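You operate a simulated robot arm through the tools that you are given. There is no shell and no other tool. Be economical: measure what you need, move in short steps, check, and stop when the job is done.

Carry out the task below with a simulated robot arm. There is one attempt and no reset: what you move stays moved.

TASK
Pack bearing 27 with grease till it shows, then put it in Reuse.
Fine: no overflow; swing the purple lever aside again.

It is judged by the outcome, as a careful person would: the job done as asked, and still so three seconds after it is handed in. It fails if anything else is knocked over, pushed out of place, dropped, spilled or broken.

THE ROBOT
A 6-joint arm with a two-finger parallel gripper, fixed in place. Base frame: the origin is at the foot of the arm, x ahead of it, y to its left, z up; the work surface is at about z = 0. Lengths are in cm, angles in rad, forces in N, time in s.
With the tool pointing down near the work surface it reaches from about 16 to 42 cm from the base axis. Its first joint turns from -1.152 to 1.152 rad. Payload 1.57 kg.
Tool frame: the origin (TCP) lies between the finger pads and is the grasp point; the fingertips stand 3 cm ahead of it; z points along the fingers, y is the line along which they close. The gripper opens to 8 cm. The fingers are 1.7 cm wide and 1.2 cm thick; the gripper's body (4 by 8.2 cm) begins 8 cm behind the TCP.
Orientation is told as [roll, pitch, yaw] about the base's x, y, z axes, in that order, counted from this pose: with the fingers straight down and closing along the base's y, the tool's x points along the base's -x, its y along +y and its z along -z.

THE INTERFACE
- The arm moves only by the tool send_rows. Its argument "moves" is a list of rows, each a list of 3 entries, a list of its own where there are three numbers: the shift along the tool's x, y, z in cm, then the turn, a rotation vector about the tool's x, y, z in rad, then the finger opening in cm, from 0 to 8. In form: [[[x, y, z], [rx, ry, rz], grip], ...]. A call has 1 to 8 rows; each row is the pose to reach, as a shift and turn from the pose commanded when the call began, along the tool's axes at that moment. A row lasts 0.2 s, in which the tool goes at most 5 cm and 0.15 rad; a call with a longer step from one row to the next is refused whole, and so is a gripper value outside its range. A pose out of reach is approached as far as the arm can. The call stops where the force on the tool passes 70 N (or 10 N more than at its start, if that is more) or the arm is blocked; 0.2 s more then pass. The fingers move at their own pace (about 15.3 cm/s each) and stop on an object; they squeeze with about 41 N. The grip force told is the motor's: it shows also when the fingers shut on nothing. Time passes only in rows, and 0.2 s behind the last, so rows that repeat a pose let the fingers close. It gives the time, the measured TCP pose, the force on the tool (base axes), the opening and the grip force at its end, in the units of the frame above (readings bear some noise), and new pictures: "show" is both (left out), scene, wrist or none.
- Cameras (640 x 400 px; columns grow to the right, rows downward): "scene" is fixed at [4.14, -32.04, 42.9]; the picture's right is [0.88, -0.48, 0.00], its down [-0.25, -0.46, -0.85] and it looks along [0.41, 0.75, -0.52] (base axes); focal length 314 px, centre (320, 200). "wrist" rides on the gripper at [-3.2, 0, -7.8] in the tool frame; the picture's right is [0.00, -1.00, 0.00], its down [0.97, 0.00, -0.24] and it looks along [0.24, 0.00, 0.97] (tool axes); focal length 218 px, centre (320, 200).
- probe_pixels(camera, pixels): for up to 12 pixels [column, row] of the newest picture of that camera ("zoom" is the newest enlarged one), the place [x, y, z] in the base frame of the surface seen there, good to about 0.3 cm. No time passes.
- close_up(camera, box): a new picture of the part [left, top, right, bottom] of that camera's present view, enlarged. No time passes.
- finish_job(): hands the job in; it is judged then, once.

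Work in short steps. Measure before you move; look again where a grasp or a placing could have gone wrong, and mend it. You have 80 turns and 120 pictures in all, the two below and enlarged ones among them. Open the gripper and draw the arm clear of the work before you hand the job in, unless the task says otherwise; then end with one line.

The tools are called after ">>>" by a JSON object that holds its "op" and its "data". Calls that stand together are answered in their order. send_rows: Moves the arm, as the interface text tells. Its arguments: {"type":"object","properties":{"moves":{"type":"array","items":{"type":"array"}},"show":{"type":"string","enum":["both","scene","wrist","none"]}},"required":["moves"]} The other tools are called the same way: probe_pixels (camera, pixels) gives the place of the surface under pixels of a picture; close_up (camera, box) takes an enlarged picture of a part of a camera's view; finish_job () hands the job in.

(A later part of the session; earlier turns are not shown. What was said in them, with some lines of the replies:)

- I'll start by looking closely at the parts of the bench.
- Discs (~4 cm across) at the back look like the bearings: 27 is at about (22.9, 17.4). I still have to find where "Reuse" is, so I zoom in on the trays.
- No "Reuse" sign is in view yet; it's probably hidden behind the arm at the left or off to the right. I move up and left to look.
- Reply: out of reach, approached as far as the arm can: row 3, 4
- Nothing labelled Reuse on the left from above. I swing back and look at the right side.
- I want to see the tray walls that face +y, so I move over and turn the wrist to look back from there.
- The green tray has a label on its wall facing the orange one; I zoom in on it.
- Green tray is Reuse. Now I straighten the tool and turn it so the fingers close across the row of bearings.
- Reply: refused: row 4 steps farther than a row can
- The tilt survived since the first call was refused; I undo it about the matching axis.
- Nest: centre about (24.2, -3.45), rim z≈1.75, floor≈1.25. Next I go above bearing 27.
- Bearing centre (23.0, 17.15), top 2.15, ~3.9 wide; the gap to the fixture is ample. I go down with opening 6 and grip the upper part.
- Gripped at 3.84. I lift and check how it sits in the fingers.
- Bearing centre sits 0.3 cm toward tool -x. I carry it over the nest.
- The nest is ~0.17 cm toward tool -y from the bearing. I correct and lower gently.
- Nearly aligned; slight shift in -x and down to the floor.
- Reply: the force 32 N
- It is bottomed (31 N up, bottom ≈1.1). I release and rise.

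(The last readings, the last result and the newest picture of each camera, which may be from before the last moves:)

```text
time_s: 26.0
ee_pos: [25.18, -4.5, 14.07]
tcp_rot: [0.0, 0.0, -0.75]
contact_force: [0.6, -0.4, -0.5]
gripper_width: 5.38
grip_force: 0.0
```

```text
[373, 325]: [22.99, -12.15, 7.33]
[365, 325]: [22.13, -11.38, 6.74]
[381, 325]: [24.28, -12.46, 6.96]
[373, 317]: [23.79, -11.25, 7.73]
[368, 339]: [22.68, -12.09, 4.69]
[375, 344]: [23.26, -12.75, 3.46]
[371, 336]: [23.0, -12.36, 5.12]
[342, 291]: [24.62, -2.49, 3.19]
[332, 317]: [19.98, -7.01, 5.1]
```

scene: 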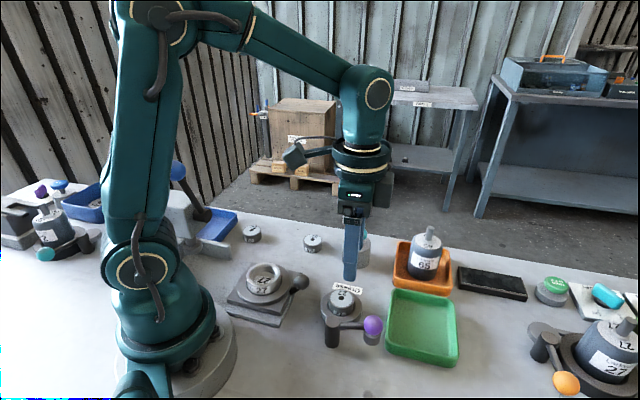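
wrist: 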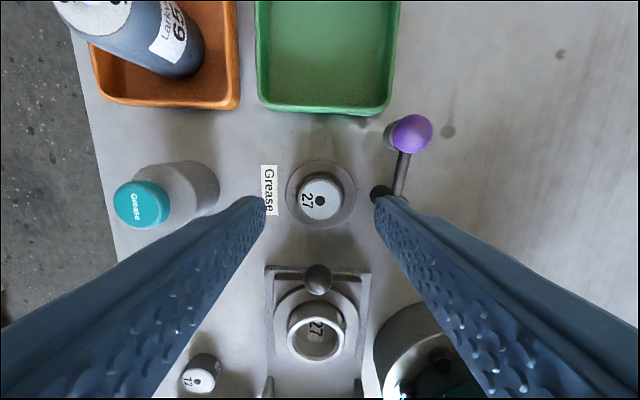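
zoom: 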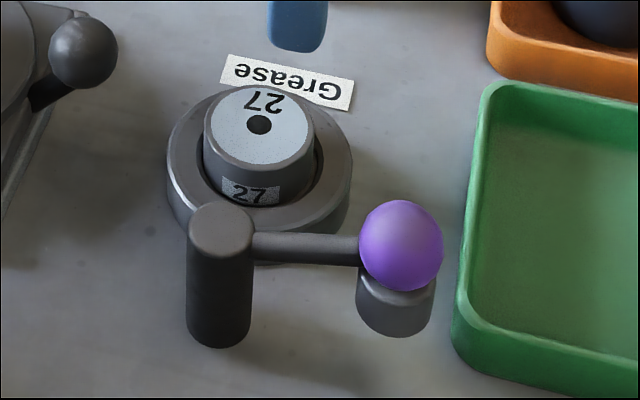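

Bearing is seated. Now the lever: ball about (23.5,-11.5,6.6). I go above it to align.

>>> {"op": "send_rows", "data": {"moves": [[[-1.2, -2.1, 0], [0, 0, 0.03], 5], [[-2.4, -4.2, 0], [0, 0, 0.06], 5], [[-3.5, -6.3, 1], [0, 0, 0.07], 5]], "show": "wrist"}}

```text
time_s: 26.8
ee_pos: [23.55, -11.68, 12.86]
tcp_rot: [0.003, -0.001, -0.822]
contact_force: [0.1, -0.1, -0.3]
gripper_width: 5.01
grip_force: 0.2
```

wrist: 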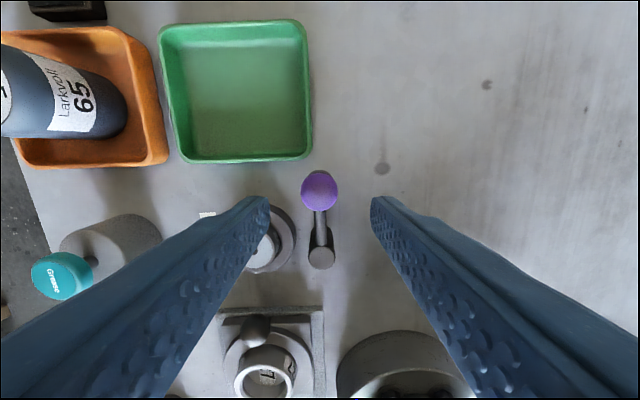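

Ball is centred between the fingers, lever aligned with tool x; R≈5.5. I descend to straddle the ball.

>>> {"op": "send_rows", "data": {"moves": [[[-0.3, 0, 1.5], [0, 0, 0], 4.5], [[-0.3, 0, 3.2], [0, 0, 0], 4.5], [[-0.3, 0, 4.6], [0, 0, 0], 4.5], [[-0.3, 0, 4.6], [0, 0, 0], 2.8]]}}

```text
time_s: 27.8
ee_pos: [23.99, -11.91, 8.14]
tcp_rot: [0.003, 0.0, -0.822]
contact_force: [0.0, 0.0, 0.6]
gripper_width: 2.77
grip_force: 0.1
```

scene: 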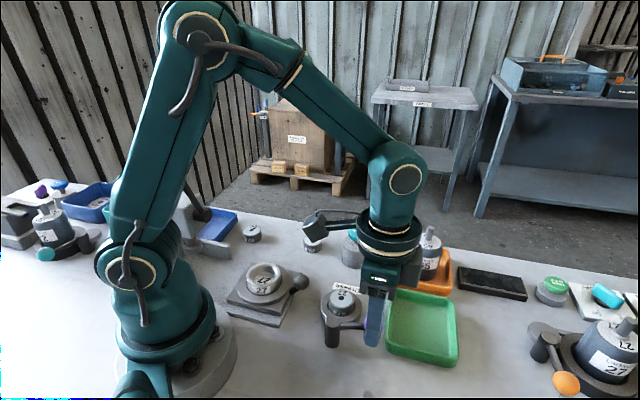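
wrist: 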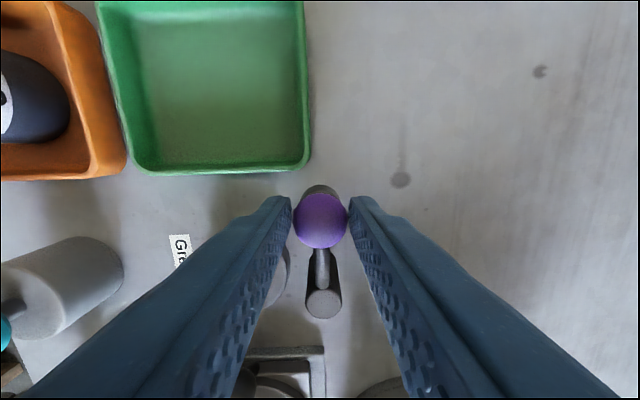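

Straddling the ball well. I swing the lever along its arc, turning with it.

>>> {"op": "send_rows", "data": {"moves": [[[0.054, 0.774, 0], [0, 0, -0.14], 2.8], [[0.216, 1.534, 0], [0, 0, -0.28], 2.8], [[0.482, 2.263, 0], [0, 0, -0.42], 2.8], [[0.848, 2.948, 0], [0, 0, -0.56], 2.8], [[1.305, 3.575, 0], [0, 0, -0.7], 2.8], [[1.846, 4.133, 0], [0, 0, -0.84], 2.8], [[2.459, 4.609, 0], [0, 0, -0.98], 2.8]]}}

```text
time_s: 29.4
ee_pos: [25.59, -7.01, 8.43]
tcp_rot: [0.002, -0.002, 0.161]
contact_force: [-0.9, -0.8, 1.0]
gripper_width: 2.82
grip_force: 0.1
```

scene: 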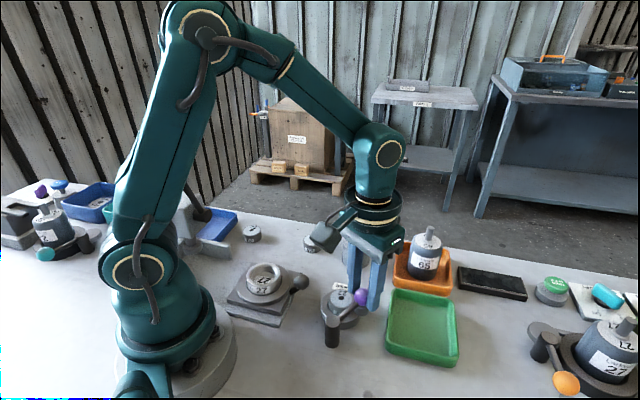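
wrist: 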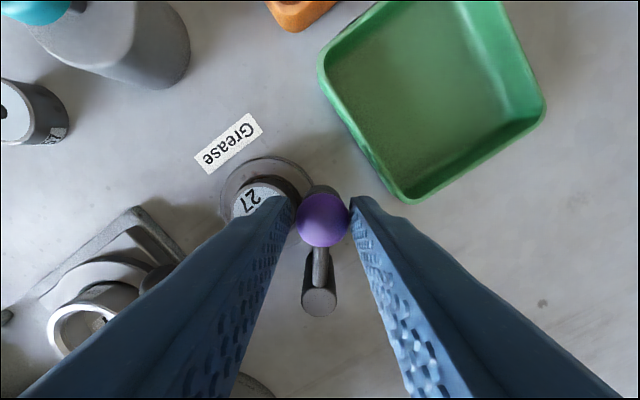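

Works. I continue toward the nest.

>>> {"op": "send_rows", "data": {"moves": [[[0.054, 0.774, 0], [0, 0, -0.14], 2.8], [[0.216, 1.534, 0], [0, 0, -0.28], 2.8], [[0.482, 2.263, 0], [0, 0, -0.42], 2.8], [[0.75, 2.78, 0], [0, 0, -0.525], 2.8]]}}

```text
time_s: 30.4
ee_pos: [24.14, -4.2, 8.28]
tcp_rot: [0.0, -0.001, 0.686]
contact_force: [0.5, -0.8, -0.3]
gripper_width: 2.84
grip_force: 0.1
```

scene: 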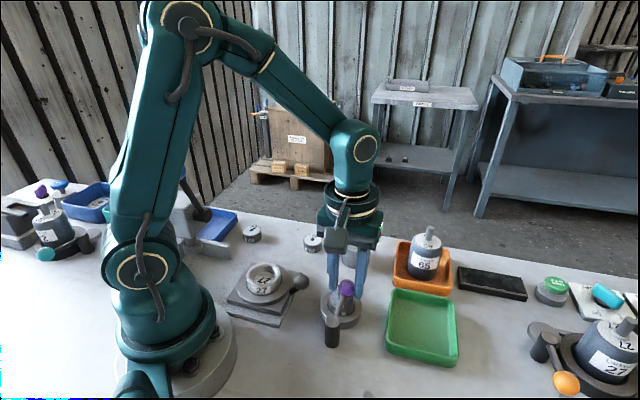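
wrist: 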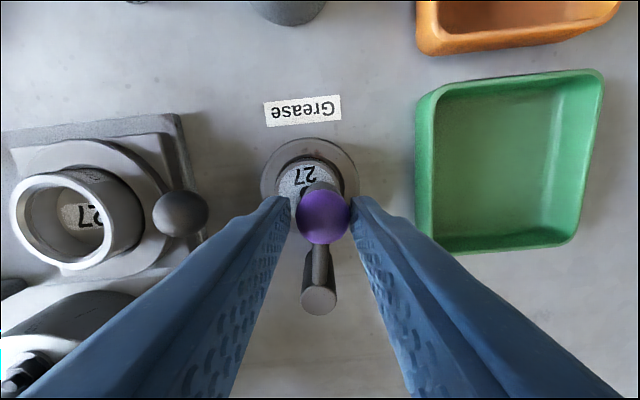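

Nest still ~0.7 cm to the left of the lever's foot; a bit more swing.

>>> {"op": "send_rows", "data": {"moves": [[[0.01, 0.35, 0], [0, 0, -0.065], 2.8], [[0.04, 0.7, 0], [0, 0, -0.13], 2.8], [[0.06, 0.85, 0], [0, 0, -0.155], 2.8]]}}

>>> {"op": "close_up", "data": {"camera": "wrist", "box": [240, 120, 400, 330]}}

>>> {"op": "close_up", "data": {"camera": "scene", "box": [310, 260, 390, 350]}}

```text
time_s: 31.2
ee_pos: [23.55, -3.67, 8.27]
tcp_rot: [0.0, -0.003, 0.841]
contact_force: [0.8, -0.4, 0.6]
gripper_width: 2.94
grip_force: 0.4
```

scene: 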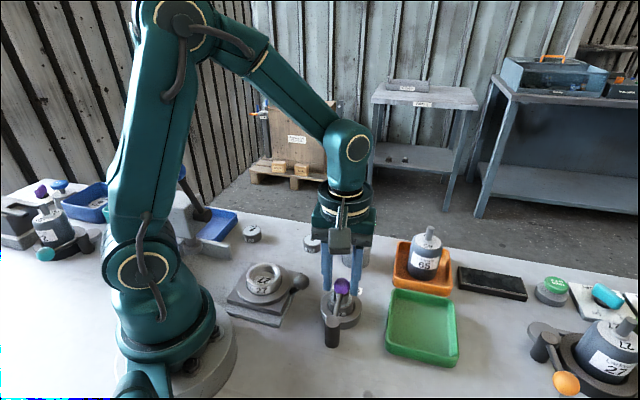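
wrist: 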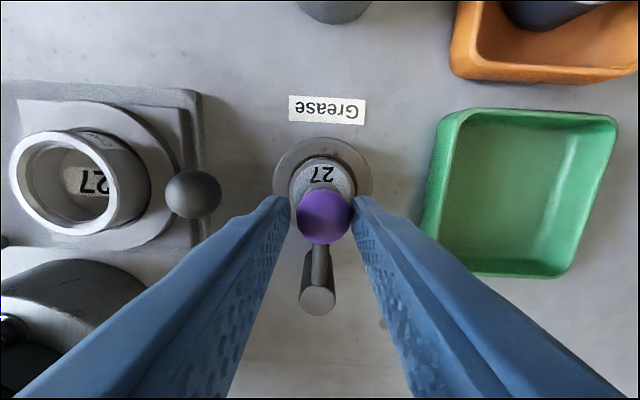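

```text
1.90 times, centred on (320, 225) of wrist
```

zoom: 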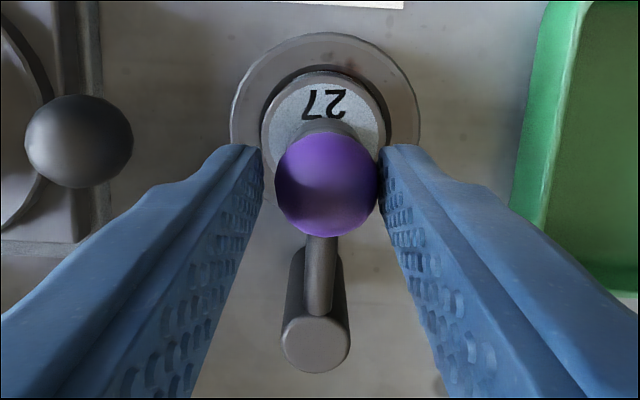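

```text
4.44 times, centred on (350, 305) of scene
```

zoom: 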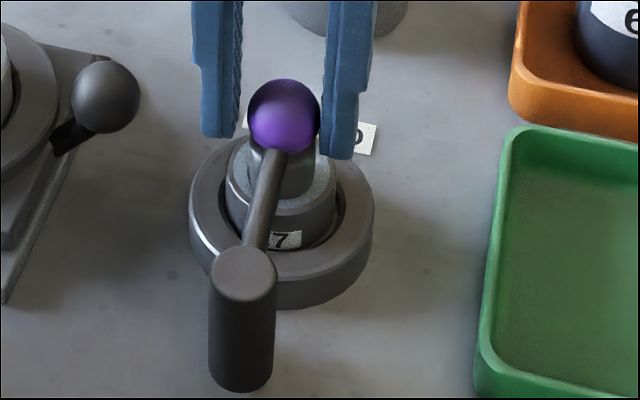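

Lever foot sits centred over the bearing. I open, lift off, and check.

>>> {"op": "send_rows", "data": {"moves": [[[0, 0, 0], [0, 0, 0], 4.6], [[0, 0, -1.5], [0, 0, 0], 4.6], [[0, 0, -4.5], [0, 0, 0], 4.6], [[0, 0, -7], [0, 0, 0], 4.6]]}}

>>> {"op": "close_up", "data": {"camera": "scene", "box": [310, 220, 400, 350]}}

>>> {"op": "probe_pixels", "data": {"camera": "scene", "pixels": [[342, 287], [332, 322], [357, 234], [350, 232], [364, 233], [357, 228], [357, 240]]}}

```text
time_s: 32.2
ee_pos: [23.82, -3.88, 15.32]
tcp_rot: [0.002, -0.002, 0.838]
contact_force: [0.4, 0.8, 0.1]
gripper_width: 4.59
grip_force: 0.0
```

scene: 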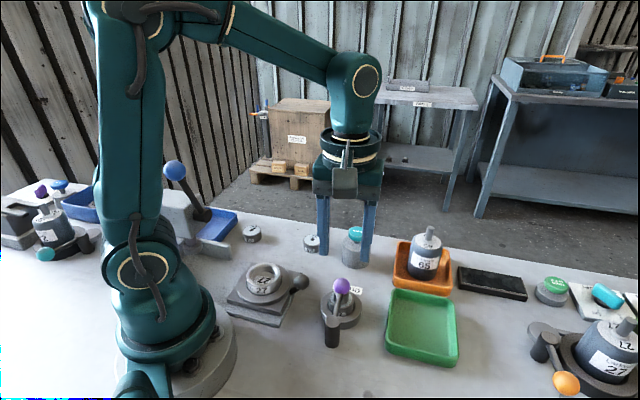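
wrist: 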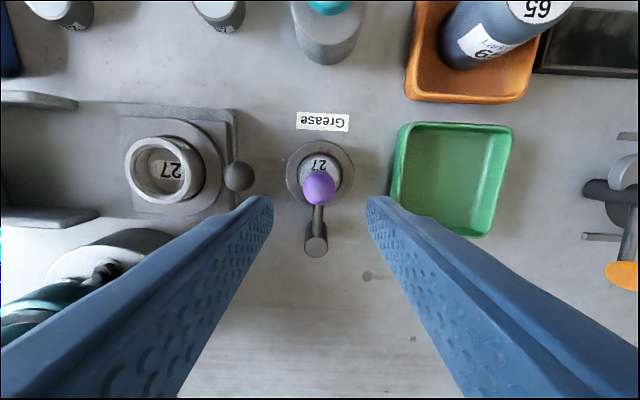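

```text
3.08 times, centred on (355, 285) of scene
```

zoom: 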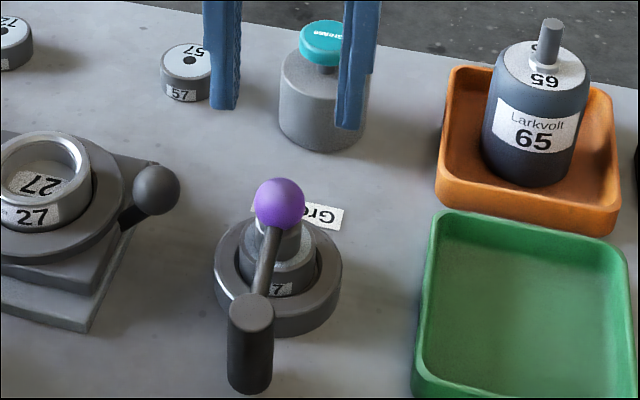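

```text
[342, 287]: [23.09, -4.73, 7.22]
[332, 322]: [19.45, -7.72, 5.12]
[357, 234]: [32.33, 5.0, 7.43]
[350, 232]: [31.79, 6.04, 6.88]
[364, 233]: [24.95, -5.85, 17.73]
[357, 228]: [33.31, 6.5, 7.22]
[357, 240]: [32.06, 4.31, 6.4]
```

Now above the teal Grease button at about (32.9, 5.7, 7.2), fingers shut.

>>> {"op": "send_rows", "data": {"moves": [[[-4, 0, 0], [0, 0, 0], 4], [[-8, -0.2, 0], [0, 0, 0], 2], [[-13.1, -0.4, 0], [0, 0, 0], 0], [[-13.1, -0.4, 2.5], [0, 0, 0], 0]]}}

```text
refused: row 3 steps farther than a row can; nothing moved
```

>>> {"op": "send_rows", "data": {"moves": [[[-4.3, 0, 0], [0, 0, 0], 4], [[-8.7, -0.2, 0], [0, 0, 0], 2], [[-13.1, -0.4, 0], [0, 0, 0], 0], [[-13.1, -0.4, 2.5], [0, 0, 0], 0]]}}

```text
time_s: 33.2
ee_pos: [32.66, 5.89, 12.73]
tcp_rot: [0.0, -0.002, 0.839]
contact_force: [0.1, 0.0, -0.7]
gripper_width: 0.0
grip_force: 20.8
```

scene: 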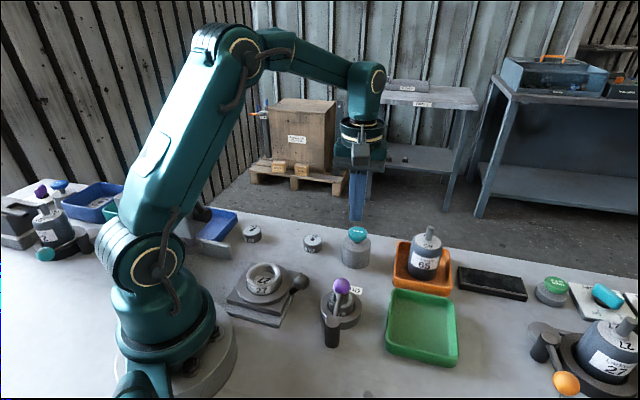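
wrist: 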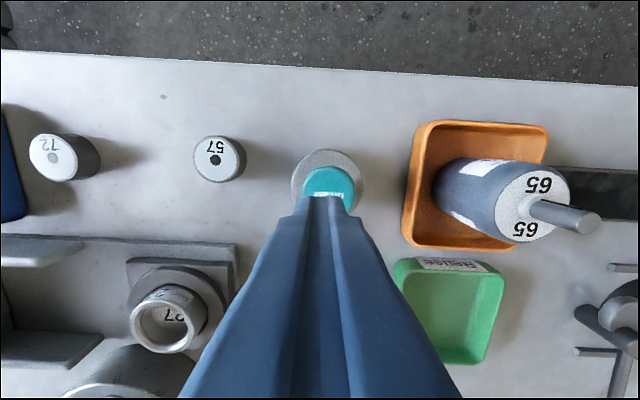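

Button centre is 0.35 toward -x and 0.55 toward -y of tool; I correct and come down to just above it.

>>> {"op": "send_rows", "data": {"moves": [[[-0.35, -0.55, 0], [0, 0, 0], 0], [[-0.35, -0.55, 1.5], [0, 0, 0], 0], [[-0.35, -0.55, 2.1], [0, 0, 0], 0]], "show": "wrist"}}

>>> {"op": "close_up", "data": {"camera": "scene", "box": [310, 200, 400, 330]}}

```text
time_s: 34.0
ee_pos: [33.3, 5.67, 10.77]
tcp_rot: [0.0, -0.002, 0.839]
contact_force: [-0.5, -0.3, 0.0]
gripper_width: 0.0
grip_force: 21.2
```

wrist: 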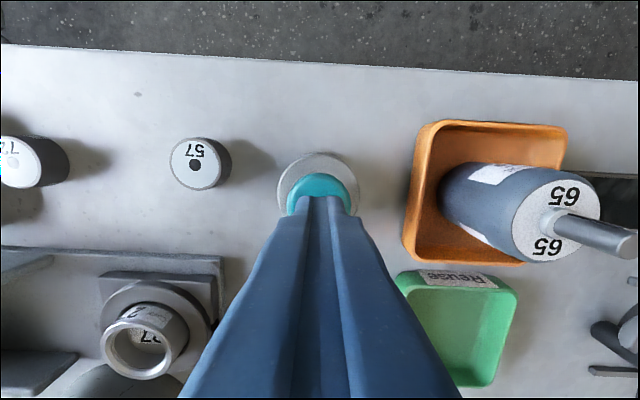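

```text
3.08 times, centred on (355, 265) of scene
```

zoom: 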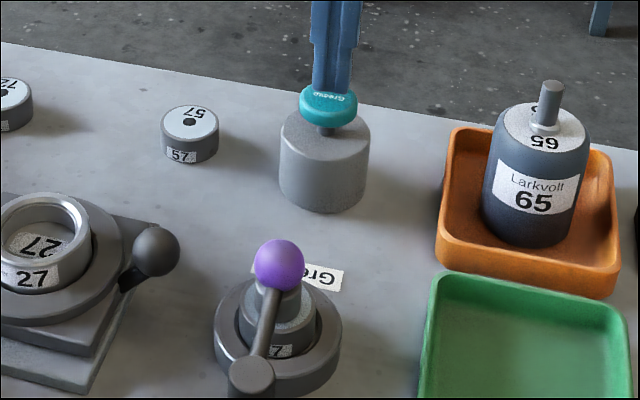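

Centred over the button. I press a short way and watch the bearing.

>>> {"op": "send_rows", "data": {"moves": [[[0, 0, 0.4], [0, 0, 0], 0], [[0, 0, 0.8], [0, 0, 0], 0]], "show": "none"}}

>>> {"op": "close_up", "data": {"camera": "scene", "box": [310, 200, 400, 330]}}

```text
time_s: 34.6
ee_pos: [33.34, 5.7, 10.02]
tcp_rot: [-0.002, -0.003, 0.839]
contact_force: [1.2, -0.6, 1.8]
gripper_width: 0.0
grip_force: 21.2
```

```text
3.08 times, centred on (355, 265) of scene
```

zoom: 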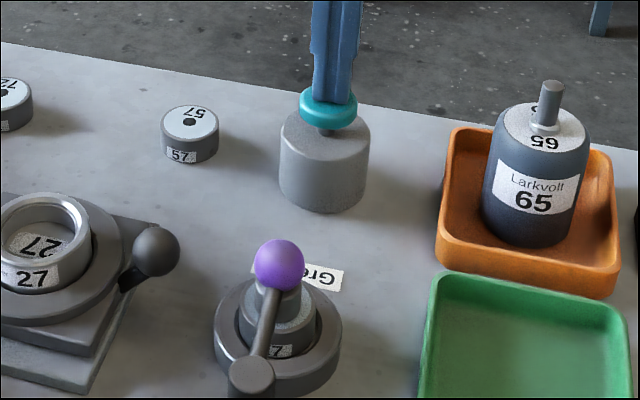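

Contact is just starting (1.8 N). I press further.

>>> {"op": "send_rows", "data": {"moves": [[[0, 0, 0.3], [0, 0, 0], 0], [[0, 0, 0.6], [0, 0, 0], 0]], "show": "none"}}

>>> {"op": "close_up", "data": {"camera": "scene", "box": [310, 200, 400, 330]}}

```text
time_s: 35.2
ee_pos: [33.38, 5.63, 9.21]
tcp_rot: [0.0, -0.003, 0.839]
contact_force: [-1.4, 2.0, 4.3]
gripper_width: 0.02
grip_force: 21.6
```

```text
3.08 times, centred on (355, 265) of scene
```

zoom: 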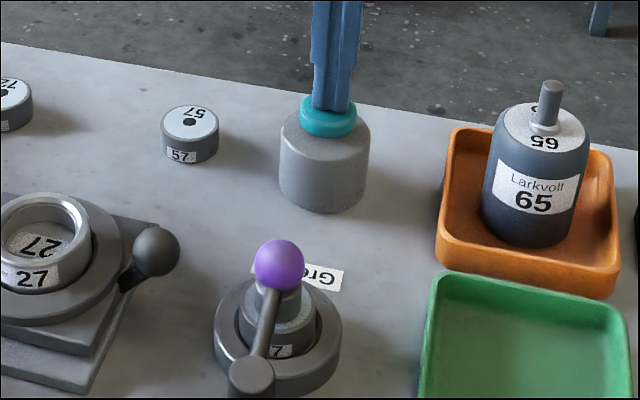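

>>> {"op": "close_up", "data": {"camera": "scene", "box": [320, 265, 370, 315]}}

>>> {"op": "send_rows", "data": {"moves": [[[0, 0, 0.2], [0, 0, 0], 0]], "show": "none"}}

>>> {"op": "close_up", "data": {"camera": "scene", "box": [320, 265, 370, 315]}}

```text
8.00 times, centred on (345, 290) of scene
```

zoom: 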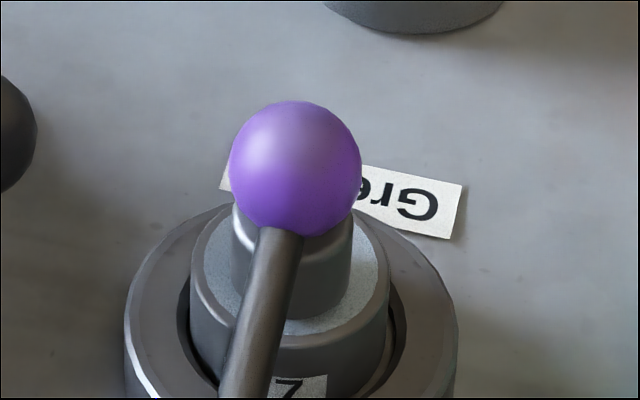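

```text
time_s: 35.6
ee_pos: [33.4, 5.62, 9.09]
tcp_rot: [-0.001, -0.003, 0.837]
contact_force: [-1.1, 3.3, 5.7]
gripper_width: 0.03
grip_force: 21.3
```

```text
8.00 times, centred on (345, 290) of scene
```

zoom: 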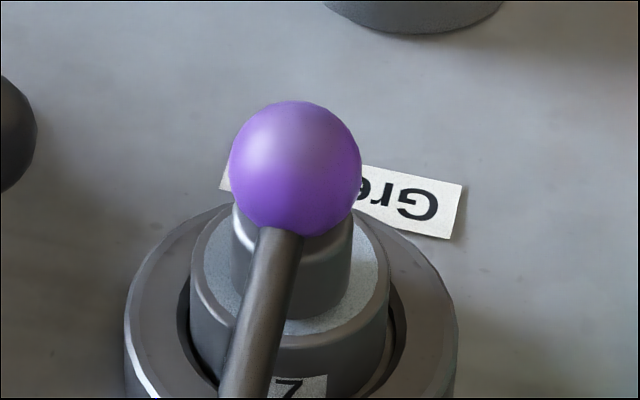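

No grease yet; I press to the end of the travel.

>>> {"op": "send_rows", "data": {"moves": [[[0, 0, 0.25], [0, 0, 0], 0]], "show": "none"}}

>>> {"op": "close_up", "data": {"camera": "scene", "box": [320, 215, 380, 315]}}

```text
time_s: 36.0
ee_pos: [33.41, 5.56, 8.89]
tcp_rot: [-0.001, -0.003, 0.839]
contact_force: [0.0, -3.7, 6.2]
gripper_width: 0.01
grip_force: 21.5
```

```text
4.00 times, centred on (350, 265) of scene
```

zoom: 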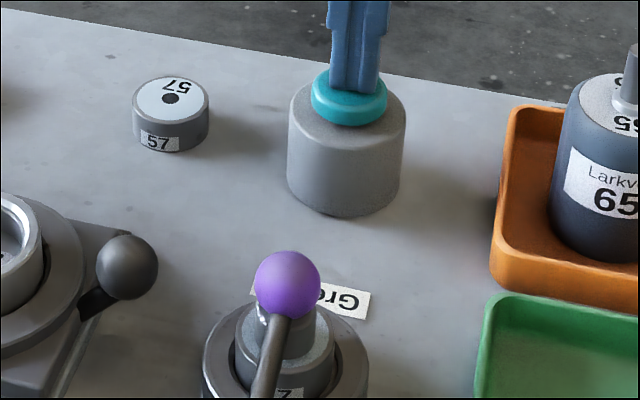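

>>> {"op": "close_up", "data": {"camera": "scene", "box": [325, 275, 365, 310]}}

>>> {"op": "send_rows", "data": {"moves": [[[0, 0, 0.2], [0, 0, 0], 0]], "show": "none"}}

>>> {"op": "close_up", "data": {"camera": "scene", "box": [325, 275, 365, 310]}}

```text
11.43 times, centred on (345, 292) of scene
```

zoom: 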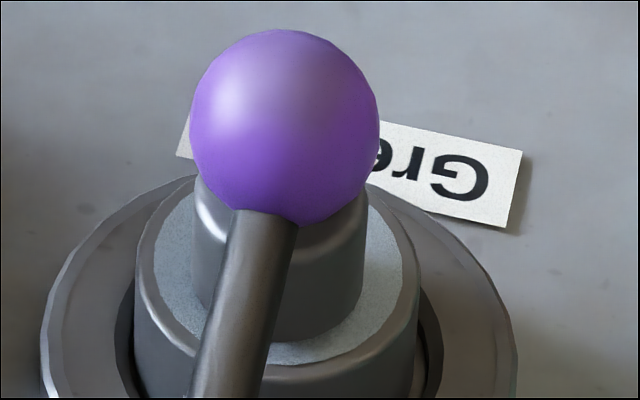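

```text
time_s: 36.4
ee_pos: [33.34, 5.54, 8.78]
tcp_rot: [-0.004, -0.006, 0.839]
contact_force: [1.1, -6.7, 20.7]
gripper_width: 0.0
grip_force: 21.5
```

```text
11.43 times, centred on (345, 292) of scene
```

zoom: 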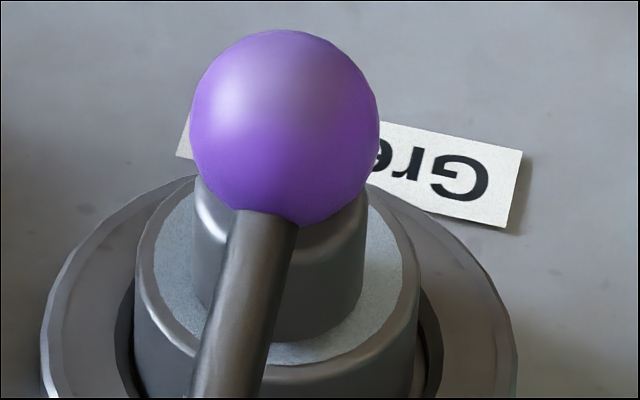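

Button bottomed (21 N). I hold briefly and check.

>>> {"op": "send_rows", "data": {"moves": [[[0, 0, 0], [0, 0, 0], 0]], "show": "wrist"}}

>>> {"op": "close_up", "data": {"camera": "scene", "box": [325, 275, 365, 310]}}

```text
time_s: 36.8
ee_pos: [33.35, 5.62, 8.78]
tcp_rot: [-0.004, -0.003, 0.84]
contact_force: [2.7, -8.3, 24.0]
gripper_width: 0.0
grip_force: 21.7
```

wrist: 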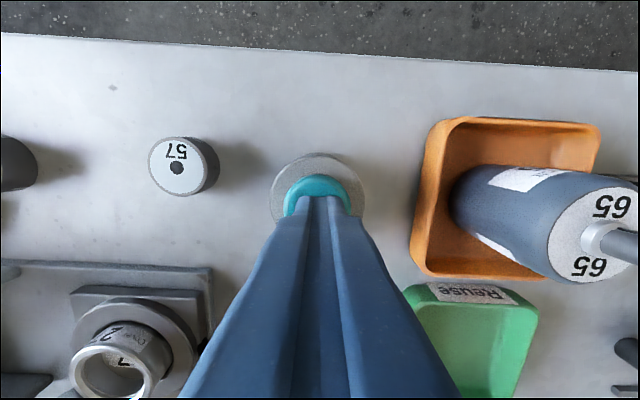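

```text
11.43 times, centred on (345, 292) of scene
```

zoom: 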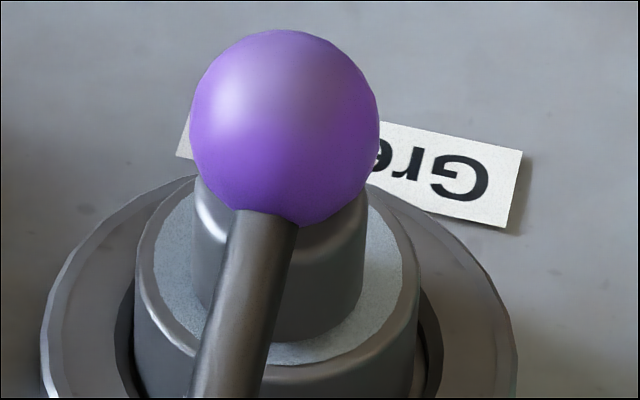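

Nothing yet; it may work by strokes. I release the button and look.

>>> {"op": "send_rows", "data": {"moves": [[[0, 0, -1], [0, 0, 0], 0], [[0, 0, -2], [0, 0, 0], 0]], "show": "none"}}

>>> {"op": "close_up", "data": {"camera": "scene", "box": [320, 215, 380, 315]}}

>>> {"op": "close_up", "data": {"camera": "scene", "box": [325, 275, 365, 310]}}

```text
time_s: 37.4
ee_pos: [33.32, 5.69, 10.7]
tcp_rot: [0.003, -0.003, 0.836]
contact_force: [0.0, 0.1, 0.3]
gripper_width: 0.01
grip_force: 21.2
```

```text
4.00 times, centred on (350, 265) of scene
```

zoom: 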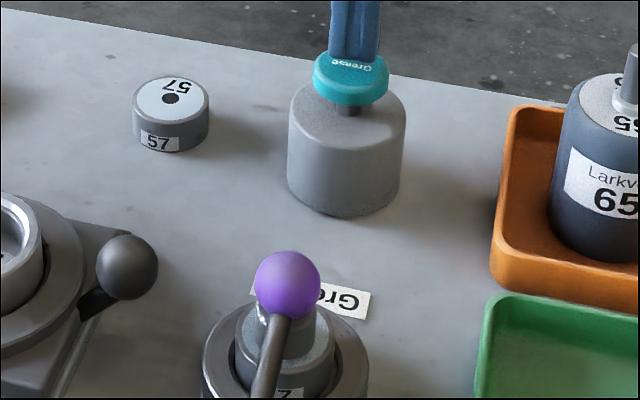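

```text
11.43 times, centred on (345, 292) of scene
```

zoom: 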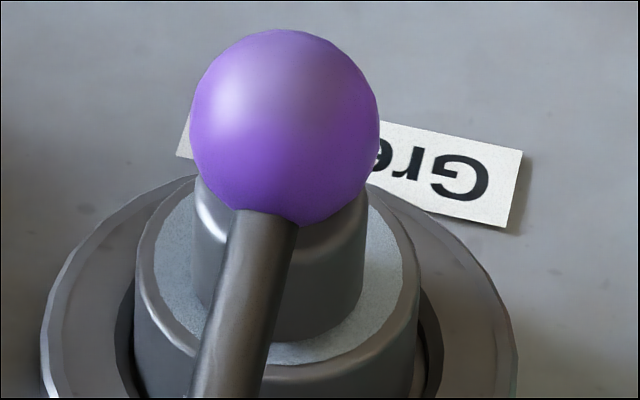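

Second stroke: one full press, then check.

>>> {"op": "send_rows", "data": {"moves": [[[0, 0, 1], [0, 0, 0], 0], [[0, 0, 1.9], [0, 0, 0], 0], [[0, 0, 2], [0, 0, 0], 0]], "show": "none"}}

>>> {"op": "close_up", "data": {"camera": "scene", "box": [325, 275, 365, 310]}}

```text
time_s: 38.2
ee_pos: [33.32, 5.62, 8.84]
tcp_rot: [0.0, -0.003, 0.839]
contact_force: [-7.8, 7.5, 24.4]
gripper_width: 0.0
grip_force: 21.4
```

```text
11.43 times, centred on (345, 292) of scene
```

zoom: 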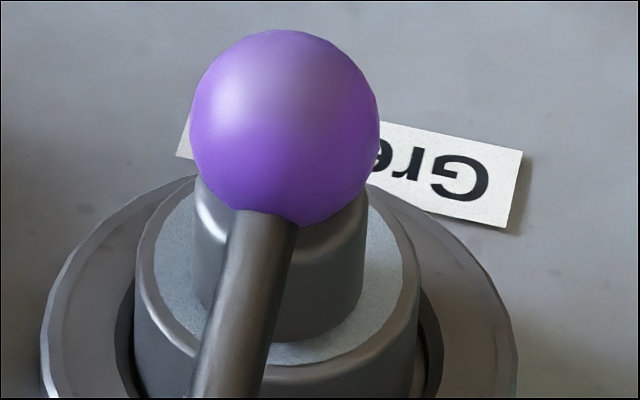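

>>> {"op": "send_rows", "data": {"moves": [[[0, 0, 0], [0, 0, 0], 0], [[0, 0, 0], [0, 0, 0], 0]], "show": "none"}}

>>> {"op": "close_up", "data": {"camera": "scene", "box": [325, 275, 365, 310]}}

```text
time_s: 38.8
ee_pos: [33.33, 5.72, 8.64]
tcp_rot: [0.001, -0.004, 0.842]
contact_force: [-8.6, 11.4, 28.5]
gripper_width: 0.0
grip_force: 21.4
```

```text
11.43 times, centred on (345, 292) of scene
```

zoom: 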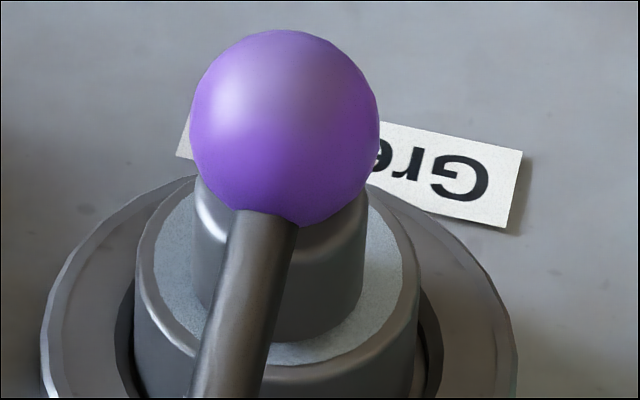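

Another full stroke.

>>> {"op": "send_rows", "data": {"moves": [[[0, 0, -1], [0, 0, 0], 0], [[0, 0, -2], [0, 0, 0], 0], [[0, 0, -2], [0, 0, 0], 0], [[0, 0, -1], [0, 0, 0], 0], [[0, 0, -0.1], [0, 0, 0], 0], [[0, 0, 0], [0, 0, 0], 0]], "show": "none"}}

>>> {"op": "close_up", "data": {"camera": "scene", "box": [325, 275, 365, 310]}}

```text
time_s: 40.2
ee_pos: [33.22, 5.61, 8.75]
tcp_rot: [0.001, -0.004, 0.839]
contact_force: [-5.2, -2.2, 18.7]
gripper_width: 0.02
grip_force: 21.6
```

```text
11.43 times, centred on (345, 292) of scene
```

zoom: 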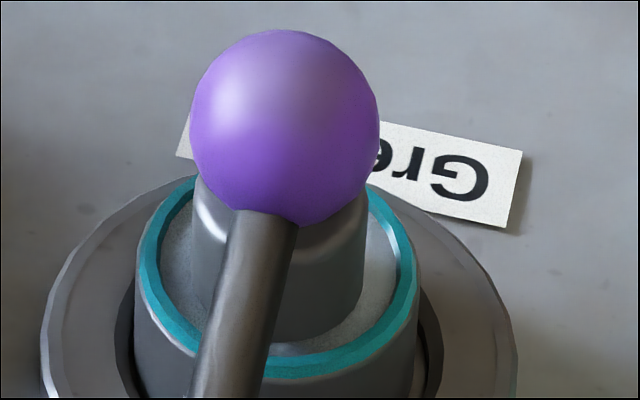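

A teal ring of grease now shows on the rim: stop. I release the button at once, rise, and go back above the lever ball.

>>> {"op": "send_rows", "data": {"moves": [[[0, 0, -2], [0, 0, 0], 0], [[0, 0, -5], [0, 0, 0], 0], [[4.4, 0.3, -6], [0, 0, 0], 2], [[8.9, 0.6, -6], [0, 0, 0], 4.6], [[13.45, 0.95, -6], [0, 0, 0], 4.6]], "show": "wrist"}}

>>> {"op": "close_up", "data": {"camera": "scene", "box": [325, 275, 365, 310]}}

```text
time_s: 41.4
ee_pos: [23.25, -3.82, 14.5]
tcp_rot: [0.002, -0.002, 0.84]
contact_force: [0.4, 0.9, -1.0]
gripper_width: 4.61
grip_force: 0.1
```

wrist: 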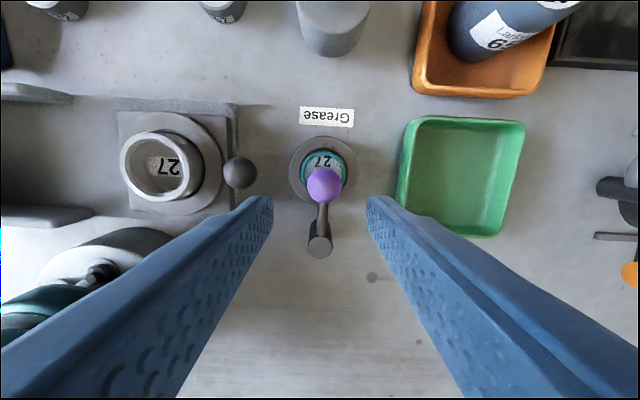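

```text
11.43 times, centred on (345, 292) of scene
```

zoom: 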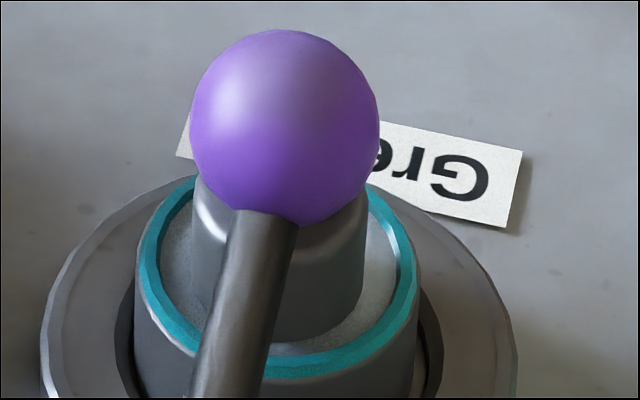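

Grease steady, no overflow. Ball is 0.35 toward -x and 0.28 toward -y; I go down over it and close loosely.

>>> {"op": "send_rows", "data": {"moves": [[[-0.35, -0.27, 2], [0, 0, 0.07], 4.6], [[-0.35, -0.27, 4.5], [0, 0, 0.07], 4.6], [[-0.35, -0.27, 6.2], [0, 0, 0.07], 4.6], [[-0.35, -0.27, 6.2], [0, 0, 0.07], 2.8]], "show": "wrist"}}

```text
time_s: 42.4
ee_pos: [24.0, -3.79, 8.34]
tcp_rot: [0.0, -0.003, 0.769]
contact_force: [0.8, -0.2, 0.5]
gripper_width: 2.83
grip_force: 0.0
```

wrist: 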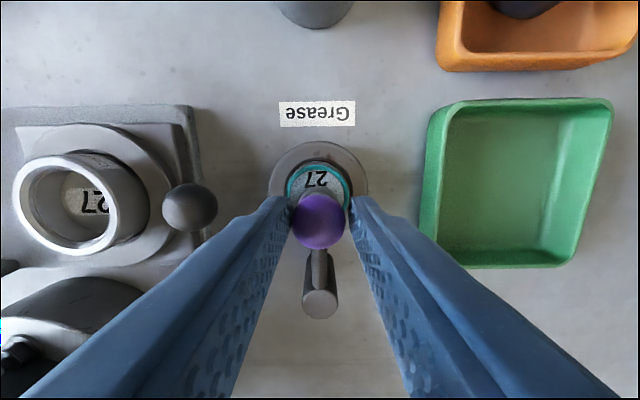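

Straddled. I swing it back, clockwise.

>>> {"op": "send_rows", "data": {"moves": [[[0.054, -0.774, 0], [0, 0, 0.14], 2.8], [[0.216, -1.534, 0], [0, 0, 0.28], 2.8], [[0.482, -2.263, 0], [0, 0, 0.42], 2.8], [[0.848, -2.948, 0], [0, 0, 0.56], 2.8], [[1.305, -3.575, 0], [0, 0, 0.7], 2.8], [[1.846, -4.133, 0], [0, 0, 0.84], 2.8], [[2.459, -4.609, 0], [0, 0, 0.98], 2.8]], "show": "none"}}

>>> {"op": "send_rows", "data": {"moves": [[[0.054, -0.774, 0], [0, 0, 0.14], 2.8], [[0.216, -1.534, 0], [0, 0, 0.28], 2.8], [[0.482, -2.263, 0], [0, 0, 0.42], 2.8], [[0.848, -2.948, 0], [0, 0, 0.56], 2.8], [[0.98, -3.14, 0], [0, 0, 0.6], 2.8]]}}

```text
time_s: 44.0
ee_pos: [25.34, -8.61, 8.31]
tcp_rot: [0.003, -0.001, -0.215]
contact_force: [0.7, 0.2, 0.2]
gripper_width: 2.85
grip_force: 0.4
```

```text
time_s: 45.2
ee_pos: [23.86, -11.6, 8.49]
tcp_rot: [0.002, 0.001, -0.813]
contact_force: [-0.3, 0.7, 0.0]
gripper_width: 2.88
grip_force: 0.4
```

scene: 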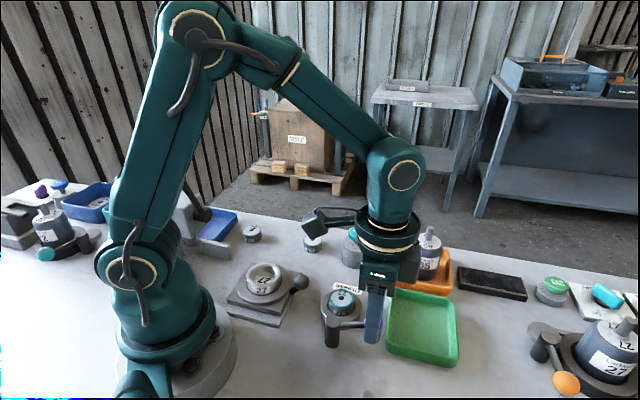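
wrist: 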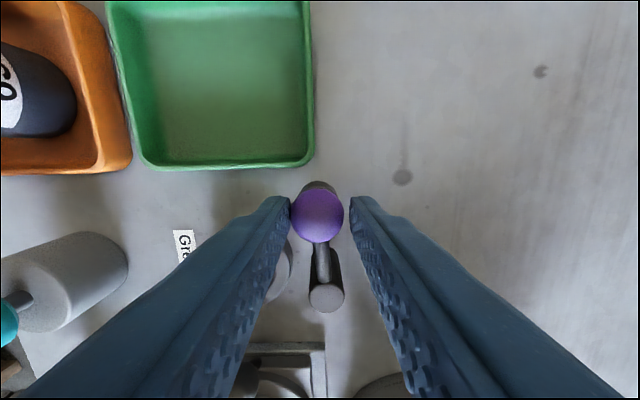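

Lever almost at its original angle; push a touch more, then open and lift.

>>> {"op": "send_rows", "data": {"moves": [[[0.01, -0.4, 0], [0, 0, 0.07], 2.8], [[0.04, -0.7, 0], [0, 0, 0.1], 2.8], [[0.04, -0.45, 0], [0, 0, 0.1], 4.6], [[0.04, -0.45, -2], [0, 0, 0.1], 4.6], [[0.04, -0.45, -5], [0, 0, 0.1], 4.6]]}}

>>> {"op": "close_up", "data": {"camera": "scene", "box": [310, 270, 400, 360]}}

```text
time_s: 46.4
ee_pos: [23.47, -12.1, 13.7]
tcp_rot: [0.003, 0.001, -0.911]
contact_force: [-0.2, -0.4, 0.4]
gripper_width: 4.58
grip_force: 0.1
```

scene: 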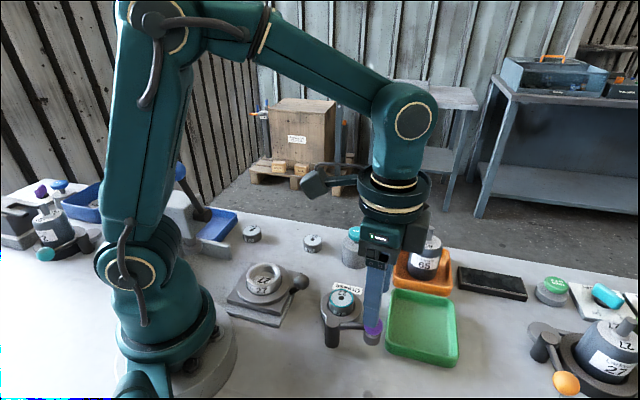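
wrist: 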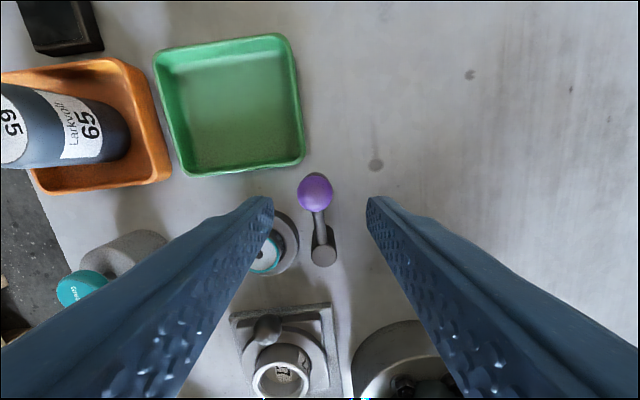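

```text
4.44 times, centred on (355, 315) of scene
```

zoom: 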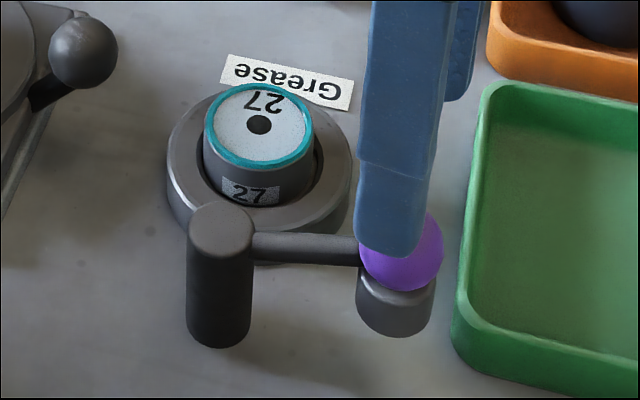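

Lever is back where it started and the grease ring is neat. Now above the bearing to pick it.

>>> {"op": "send_rows", "data": {"moves": [[[2.1, 1.9, 0], [0, 0, -0.08], 5.4], [[4.2, 3.8, 0], [0, 0, -0.16], 5.4], [[6.4, 5.75, 0], [0, 0, -0.16], 5.4], [[6.4, 5.75, 2.5], [0, 0, -0.16], 5.4]], "show": "wrist"}}

```text
time_s: 47.4
ee_pos: [24.02, -3.19, 11.07]
tcp_rot: [0.003, 0.0, -0.753]
contact_force: [0.1, 0.3, -0.6]
gripper_width: 5.43
grip_force: 0.0
```

wrist: 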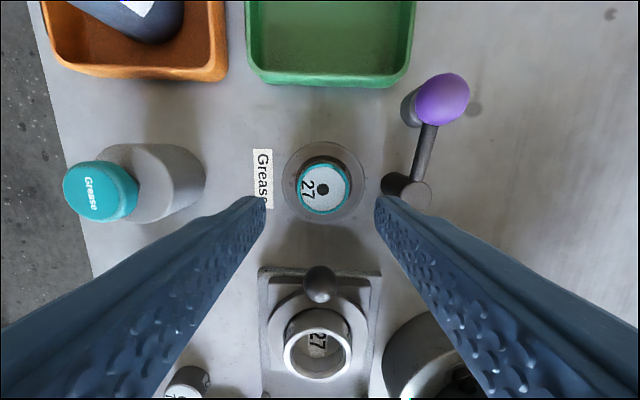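

Offset is 0.25 in -x and 0.25 in -y. I correct, descend and grip.

>>> {"op": "send_rows", "data": {"moves": [[[-0.25, -0.25, 2], [0, 0, 0], 5.4], [[-0.25, -0.25, 4.5], [0, 0, 0], 5.4], [[-0.25, -0.25, 5.8], [0, 0, 0], 5.4], [[-0.25, -0.25, 5.8], [0, 0, 0], 5.4], [[-0.25, -0.25, 5.8], [0, 0, 0], 3], [[-0.25, -0.25, 5.8], [0, 0, 0], 3], [[-0.25, -0.25, 5.8], [0, 0, 0], 3]], "show": "wrist"}}

```text
time_s: 49.0
ee_pos: [24.13, -3.63, 5.2]
tcp_rot: [0.002, -0.001, -0.752]
contact_force: [-0.7, 0.5, 0.3]
gripper_width: 3.87
grip_force: 40.9
```

wrist: 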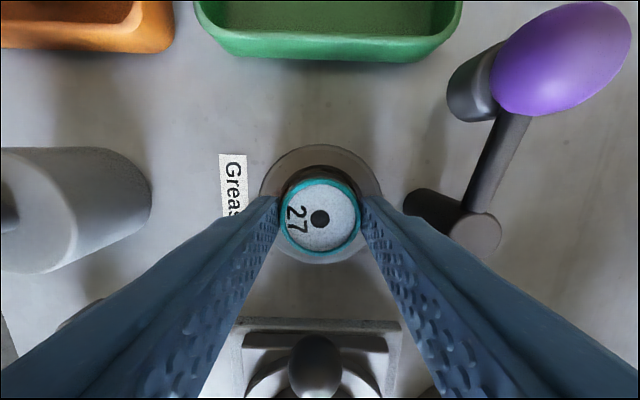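

Gripped. I lift and carry it over the green tray.

>>> {"op": "send_rows", "data": {"moves": [[[0, 0, -1], [0, 0, 0], 3], [[0, 0, -4], [0, 0, 0], 3], [[0, 0, -8], [0, 0, 0], 3], [[-4, -0.2, -8], [0, 0, 0], 3], [[-8, -0.4, -8], [0, 0, 0], 3], [[-12.5, -0.7, -8], [0, 0, 0], 3]]}}

```text
time_s: 50.4
ee_pos: [33.08, -12.5, 12.87]
tcp_rot: [0.002, 0.003, -0.75]
contact_force: [0.2, -0.2, -0.1]
gripper_width: 3.85
grip_force: 40.9
```

scene: 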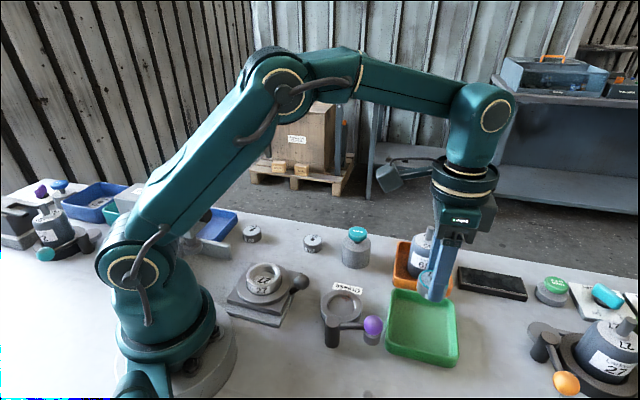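
wrist: 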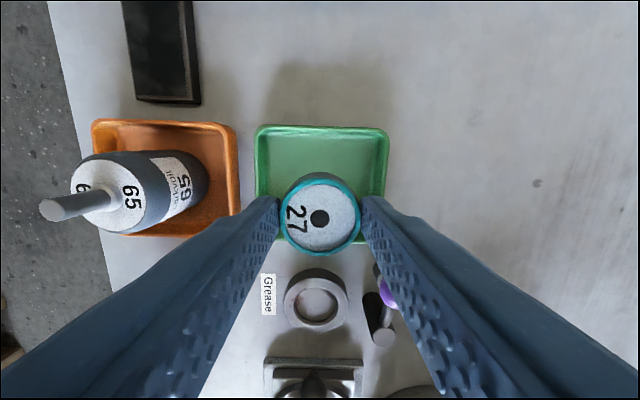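

Centred over the green tray. I lower it to the tray floor.

>>> {"op": "send_rows", "data": {"moves": [[[0, 0, 3], [0, 0, 0], 3], [[0, 0, 6], [0, 0, 0], 3], [[0, 0, 7.5], [0, 0, 0], 3], [[0, 0, 8], [0, 0, 0], 3], [[0, 0, 8.3], [0, 0, 0], 3]]}}

```text
time_s: 51.6
ee_pos: [32.95, -12.66, 4.87]
tcp_rot: [0.001, 0.0, -0.75]
contact_force: [0.4, 0.5, -0.1]
gripper_width: 3.85
grip_force: 40.7
```

scene: 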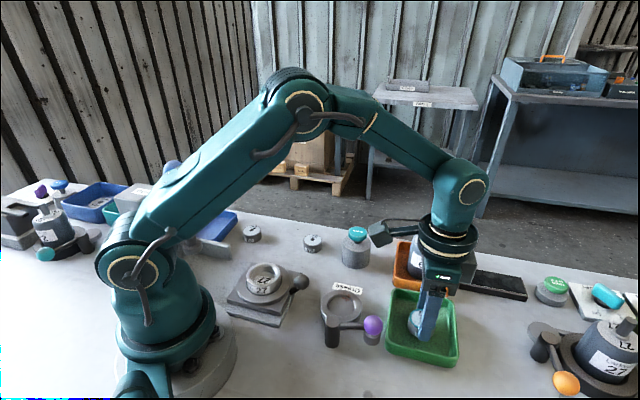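
wrist: 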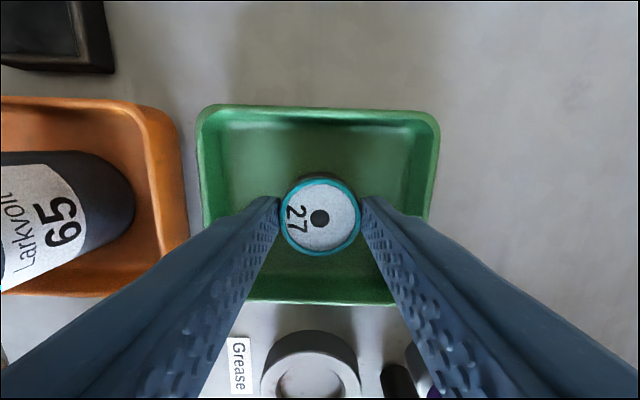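

Not touching yet; I lower in small steps until the floor is felt.

>>> {"op": "send_rows", "data": {"moves": [[[0, 0, 0.2], [0, 0, 0], 3], [[0, 0, 0.4], [0, 0, 0], 3]], "show": "none"}}

```text
time_s: 52.2
ee_pos: [32.87, -12.8, 4.46]
tcp_rot: [0.001, 0.001, -0.75]
contact_force: [0.6, 0.1, -1.5]
gripper_width: 3.86
grip_force: 41.4
```

>>> {"op": "send_rows", "data": {"moves": [[[0, 0, 0.1], [0, 0, 0], 3], [[0, 0, 0.2], [0, 0, 0], 3]], "show": "none"}}

```text
time_s: 52.8
ee_pos: [32.85, -12.7, 4.35]
tcp_rot: [0.004, -0.003, -0.75]
contact_force: [-3.0, 3.0, 18.6]
gripper_width: 3.84
grip_force: 41.3
```

Floor felt (19 N). I release with a small opening and rise clear.

>>> {"op": "send_rows", "data": {"moves": [[[0, 0, -0.05], [0, 0, 0], 5], [[0, 0, -0.05], [0, 0, 0], 5], [[0, 0, -3], [0, 0, 0], 5], [[0, 0, -7.5], [0, 0, 0], 5], [[4, 0, -11], [0, 0, 0], 5], [[8, 1, -13], [0, 0, 0], 5], [[11, 1, -15], [0, 0, 0], 5]]}}

>>> {"op": "close_up", "data": {"camera": "scene", "box": [310, 270, 480, 370]}}

```text
refused: row 5 steps farther than a row can; nothing moved
```

```text
3.76 times, centred on (395, 320) of scene
```

zoom: 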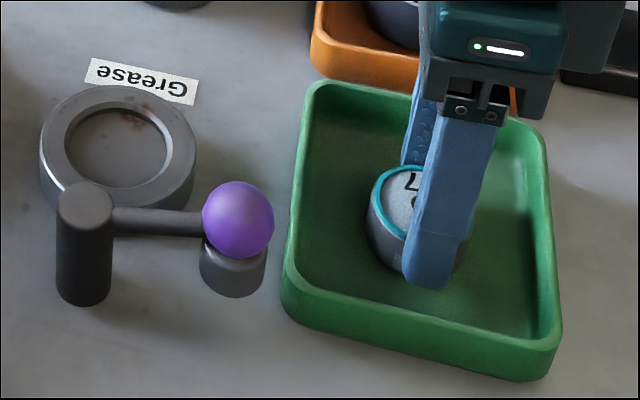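

>>> {"op": "send_rows", "data": {"moves": [[[0, 0, -0.05], [0, 0, 0], 5], [[0, 0, -0.05], [0, 0, 0], 5], [[0, 0, -3], [0, 0, 0], 5], [[0, 0, -7], [0, 0, 0], 5], [[2, 0, -11], [0, 0, 0], 5], [[5, 0.5, -14], [0, 0, 0], 5], [[9, 0.5, -16], [0, 0, 0], 5]]}}

>>> {"op": "close_up", "data": {"camera": "scene", "box": [310, 270, 480, 370]}}

```text
time_s: 54.4
ee_pos: [26.69, -5.85, 20.22]
tcp_rot: [0.003, -0.001, -0.752]
contact_force: [1.1, -0.7, -1.0]
gripper_width: 5.0
grip_force: 0.0
```

scene: 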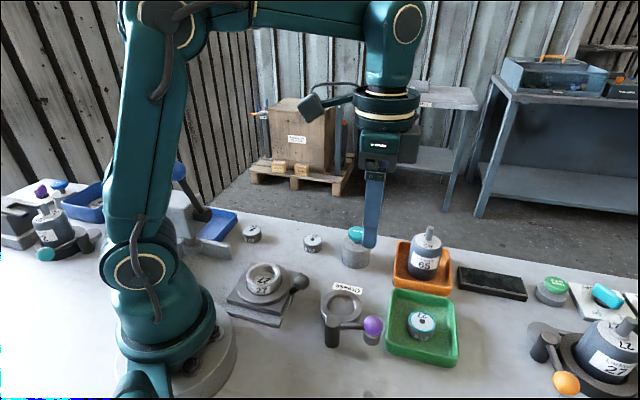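
wrist: 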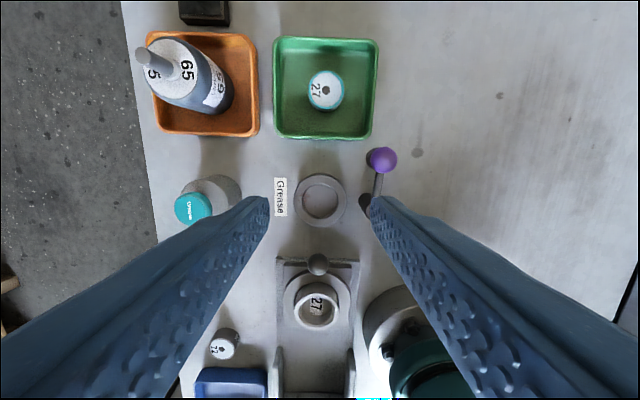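

```text
3.76 times, centred on (395, 320) of scene
```

zoom: 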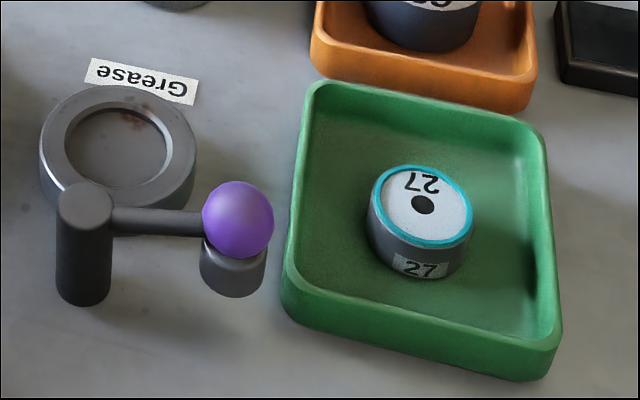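

The bearing lies flat in Reuse with its grease ring intact, the lever is aside, and the arm is clear and open.

>>> {"op": "finish_job", "data": {}}

```text
The job is handed in.
```

Bearing 27 is packed with grease until it showed, with no overflow, and sits in the green Reuse tray; the purple lever is swung aside again.
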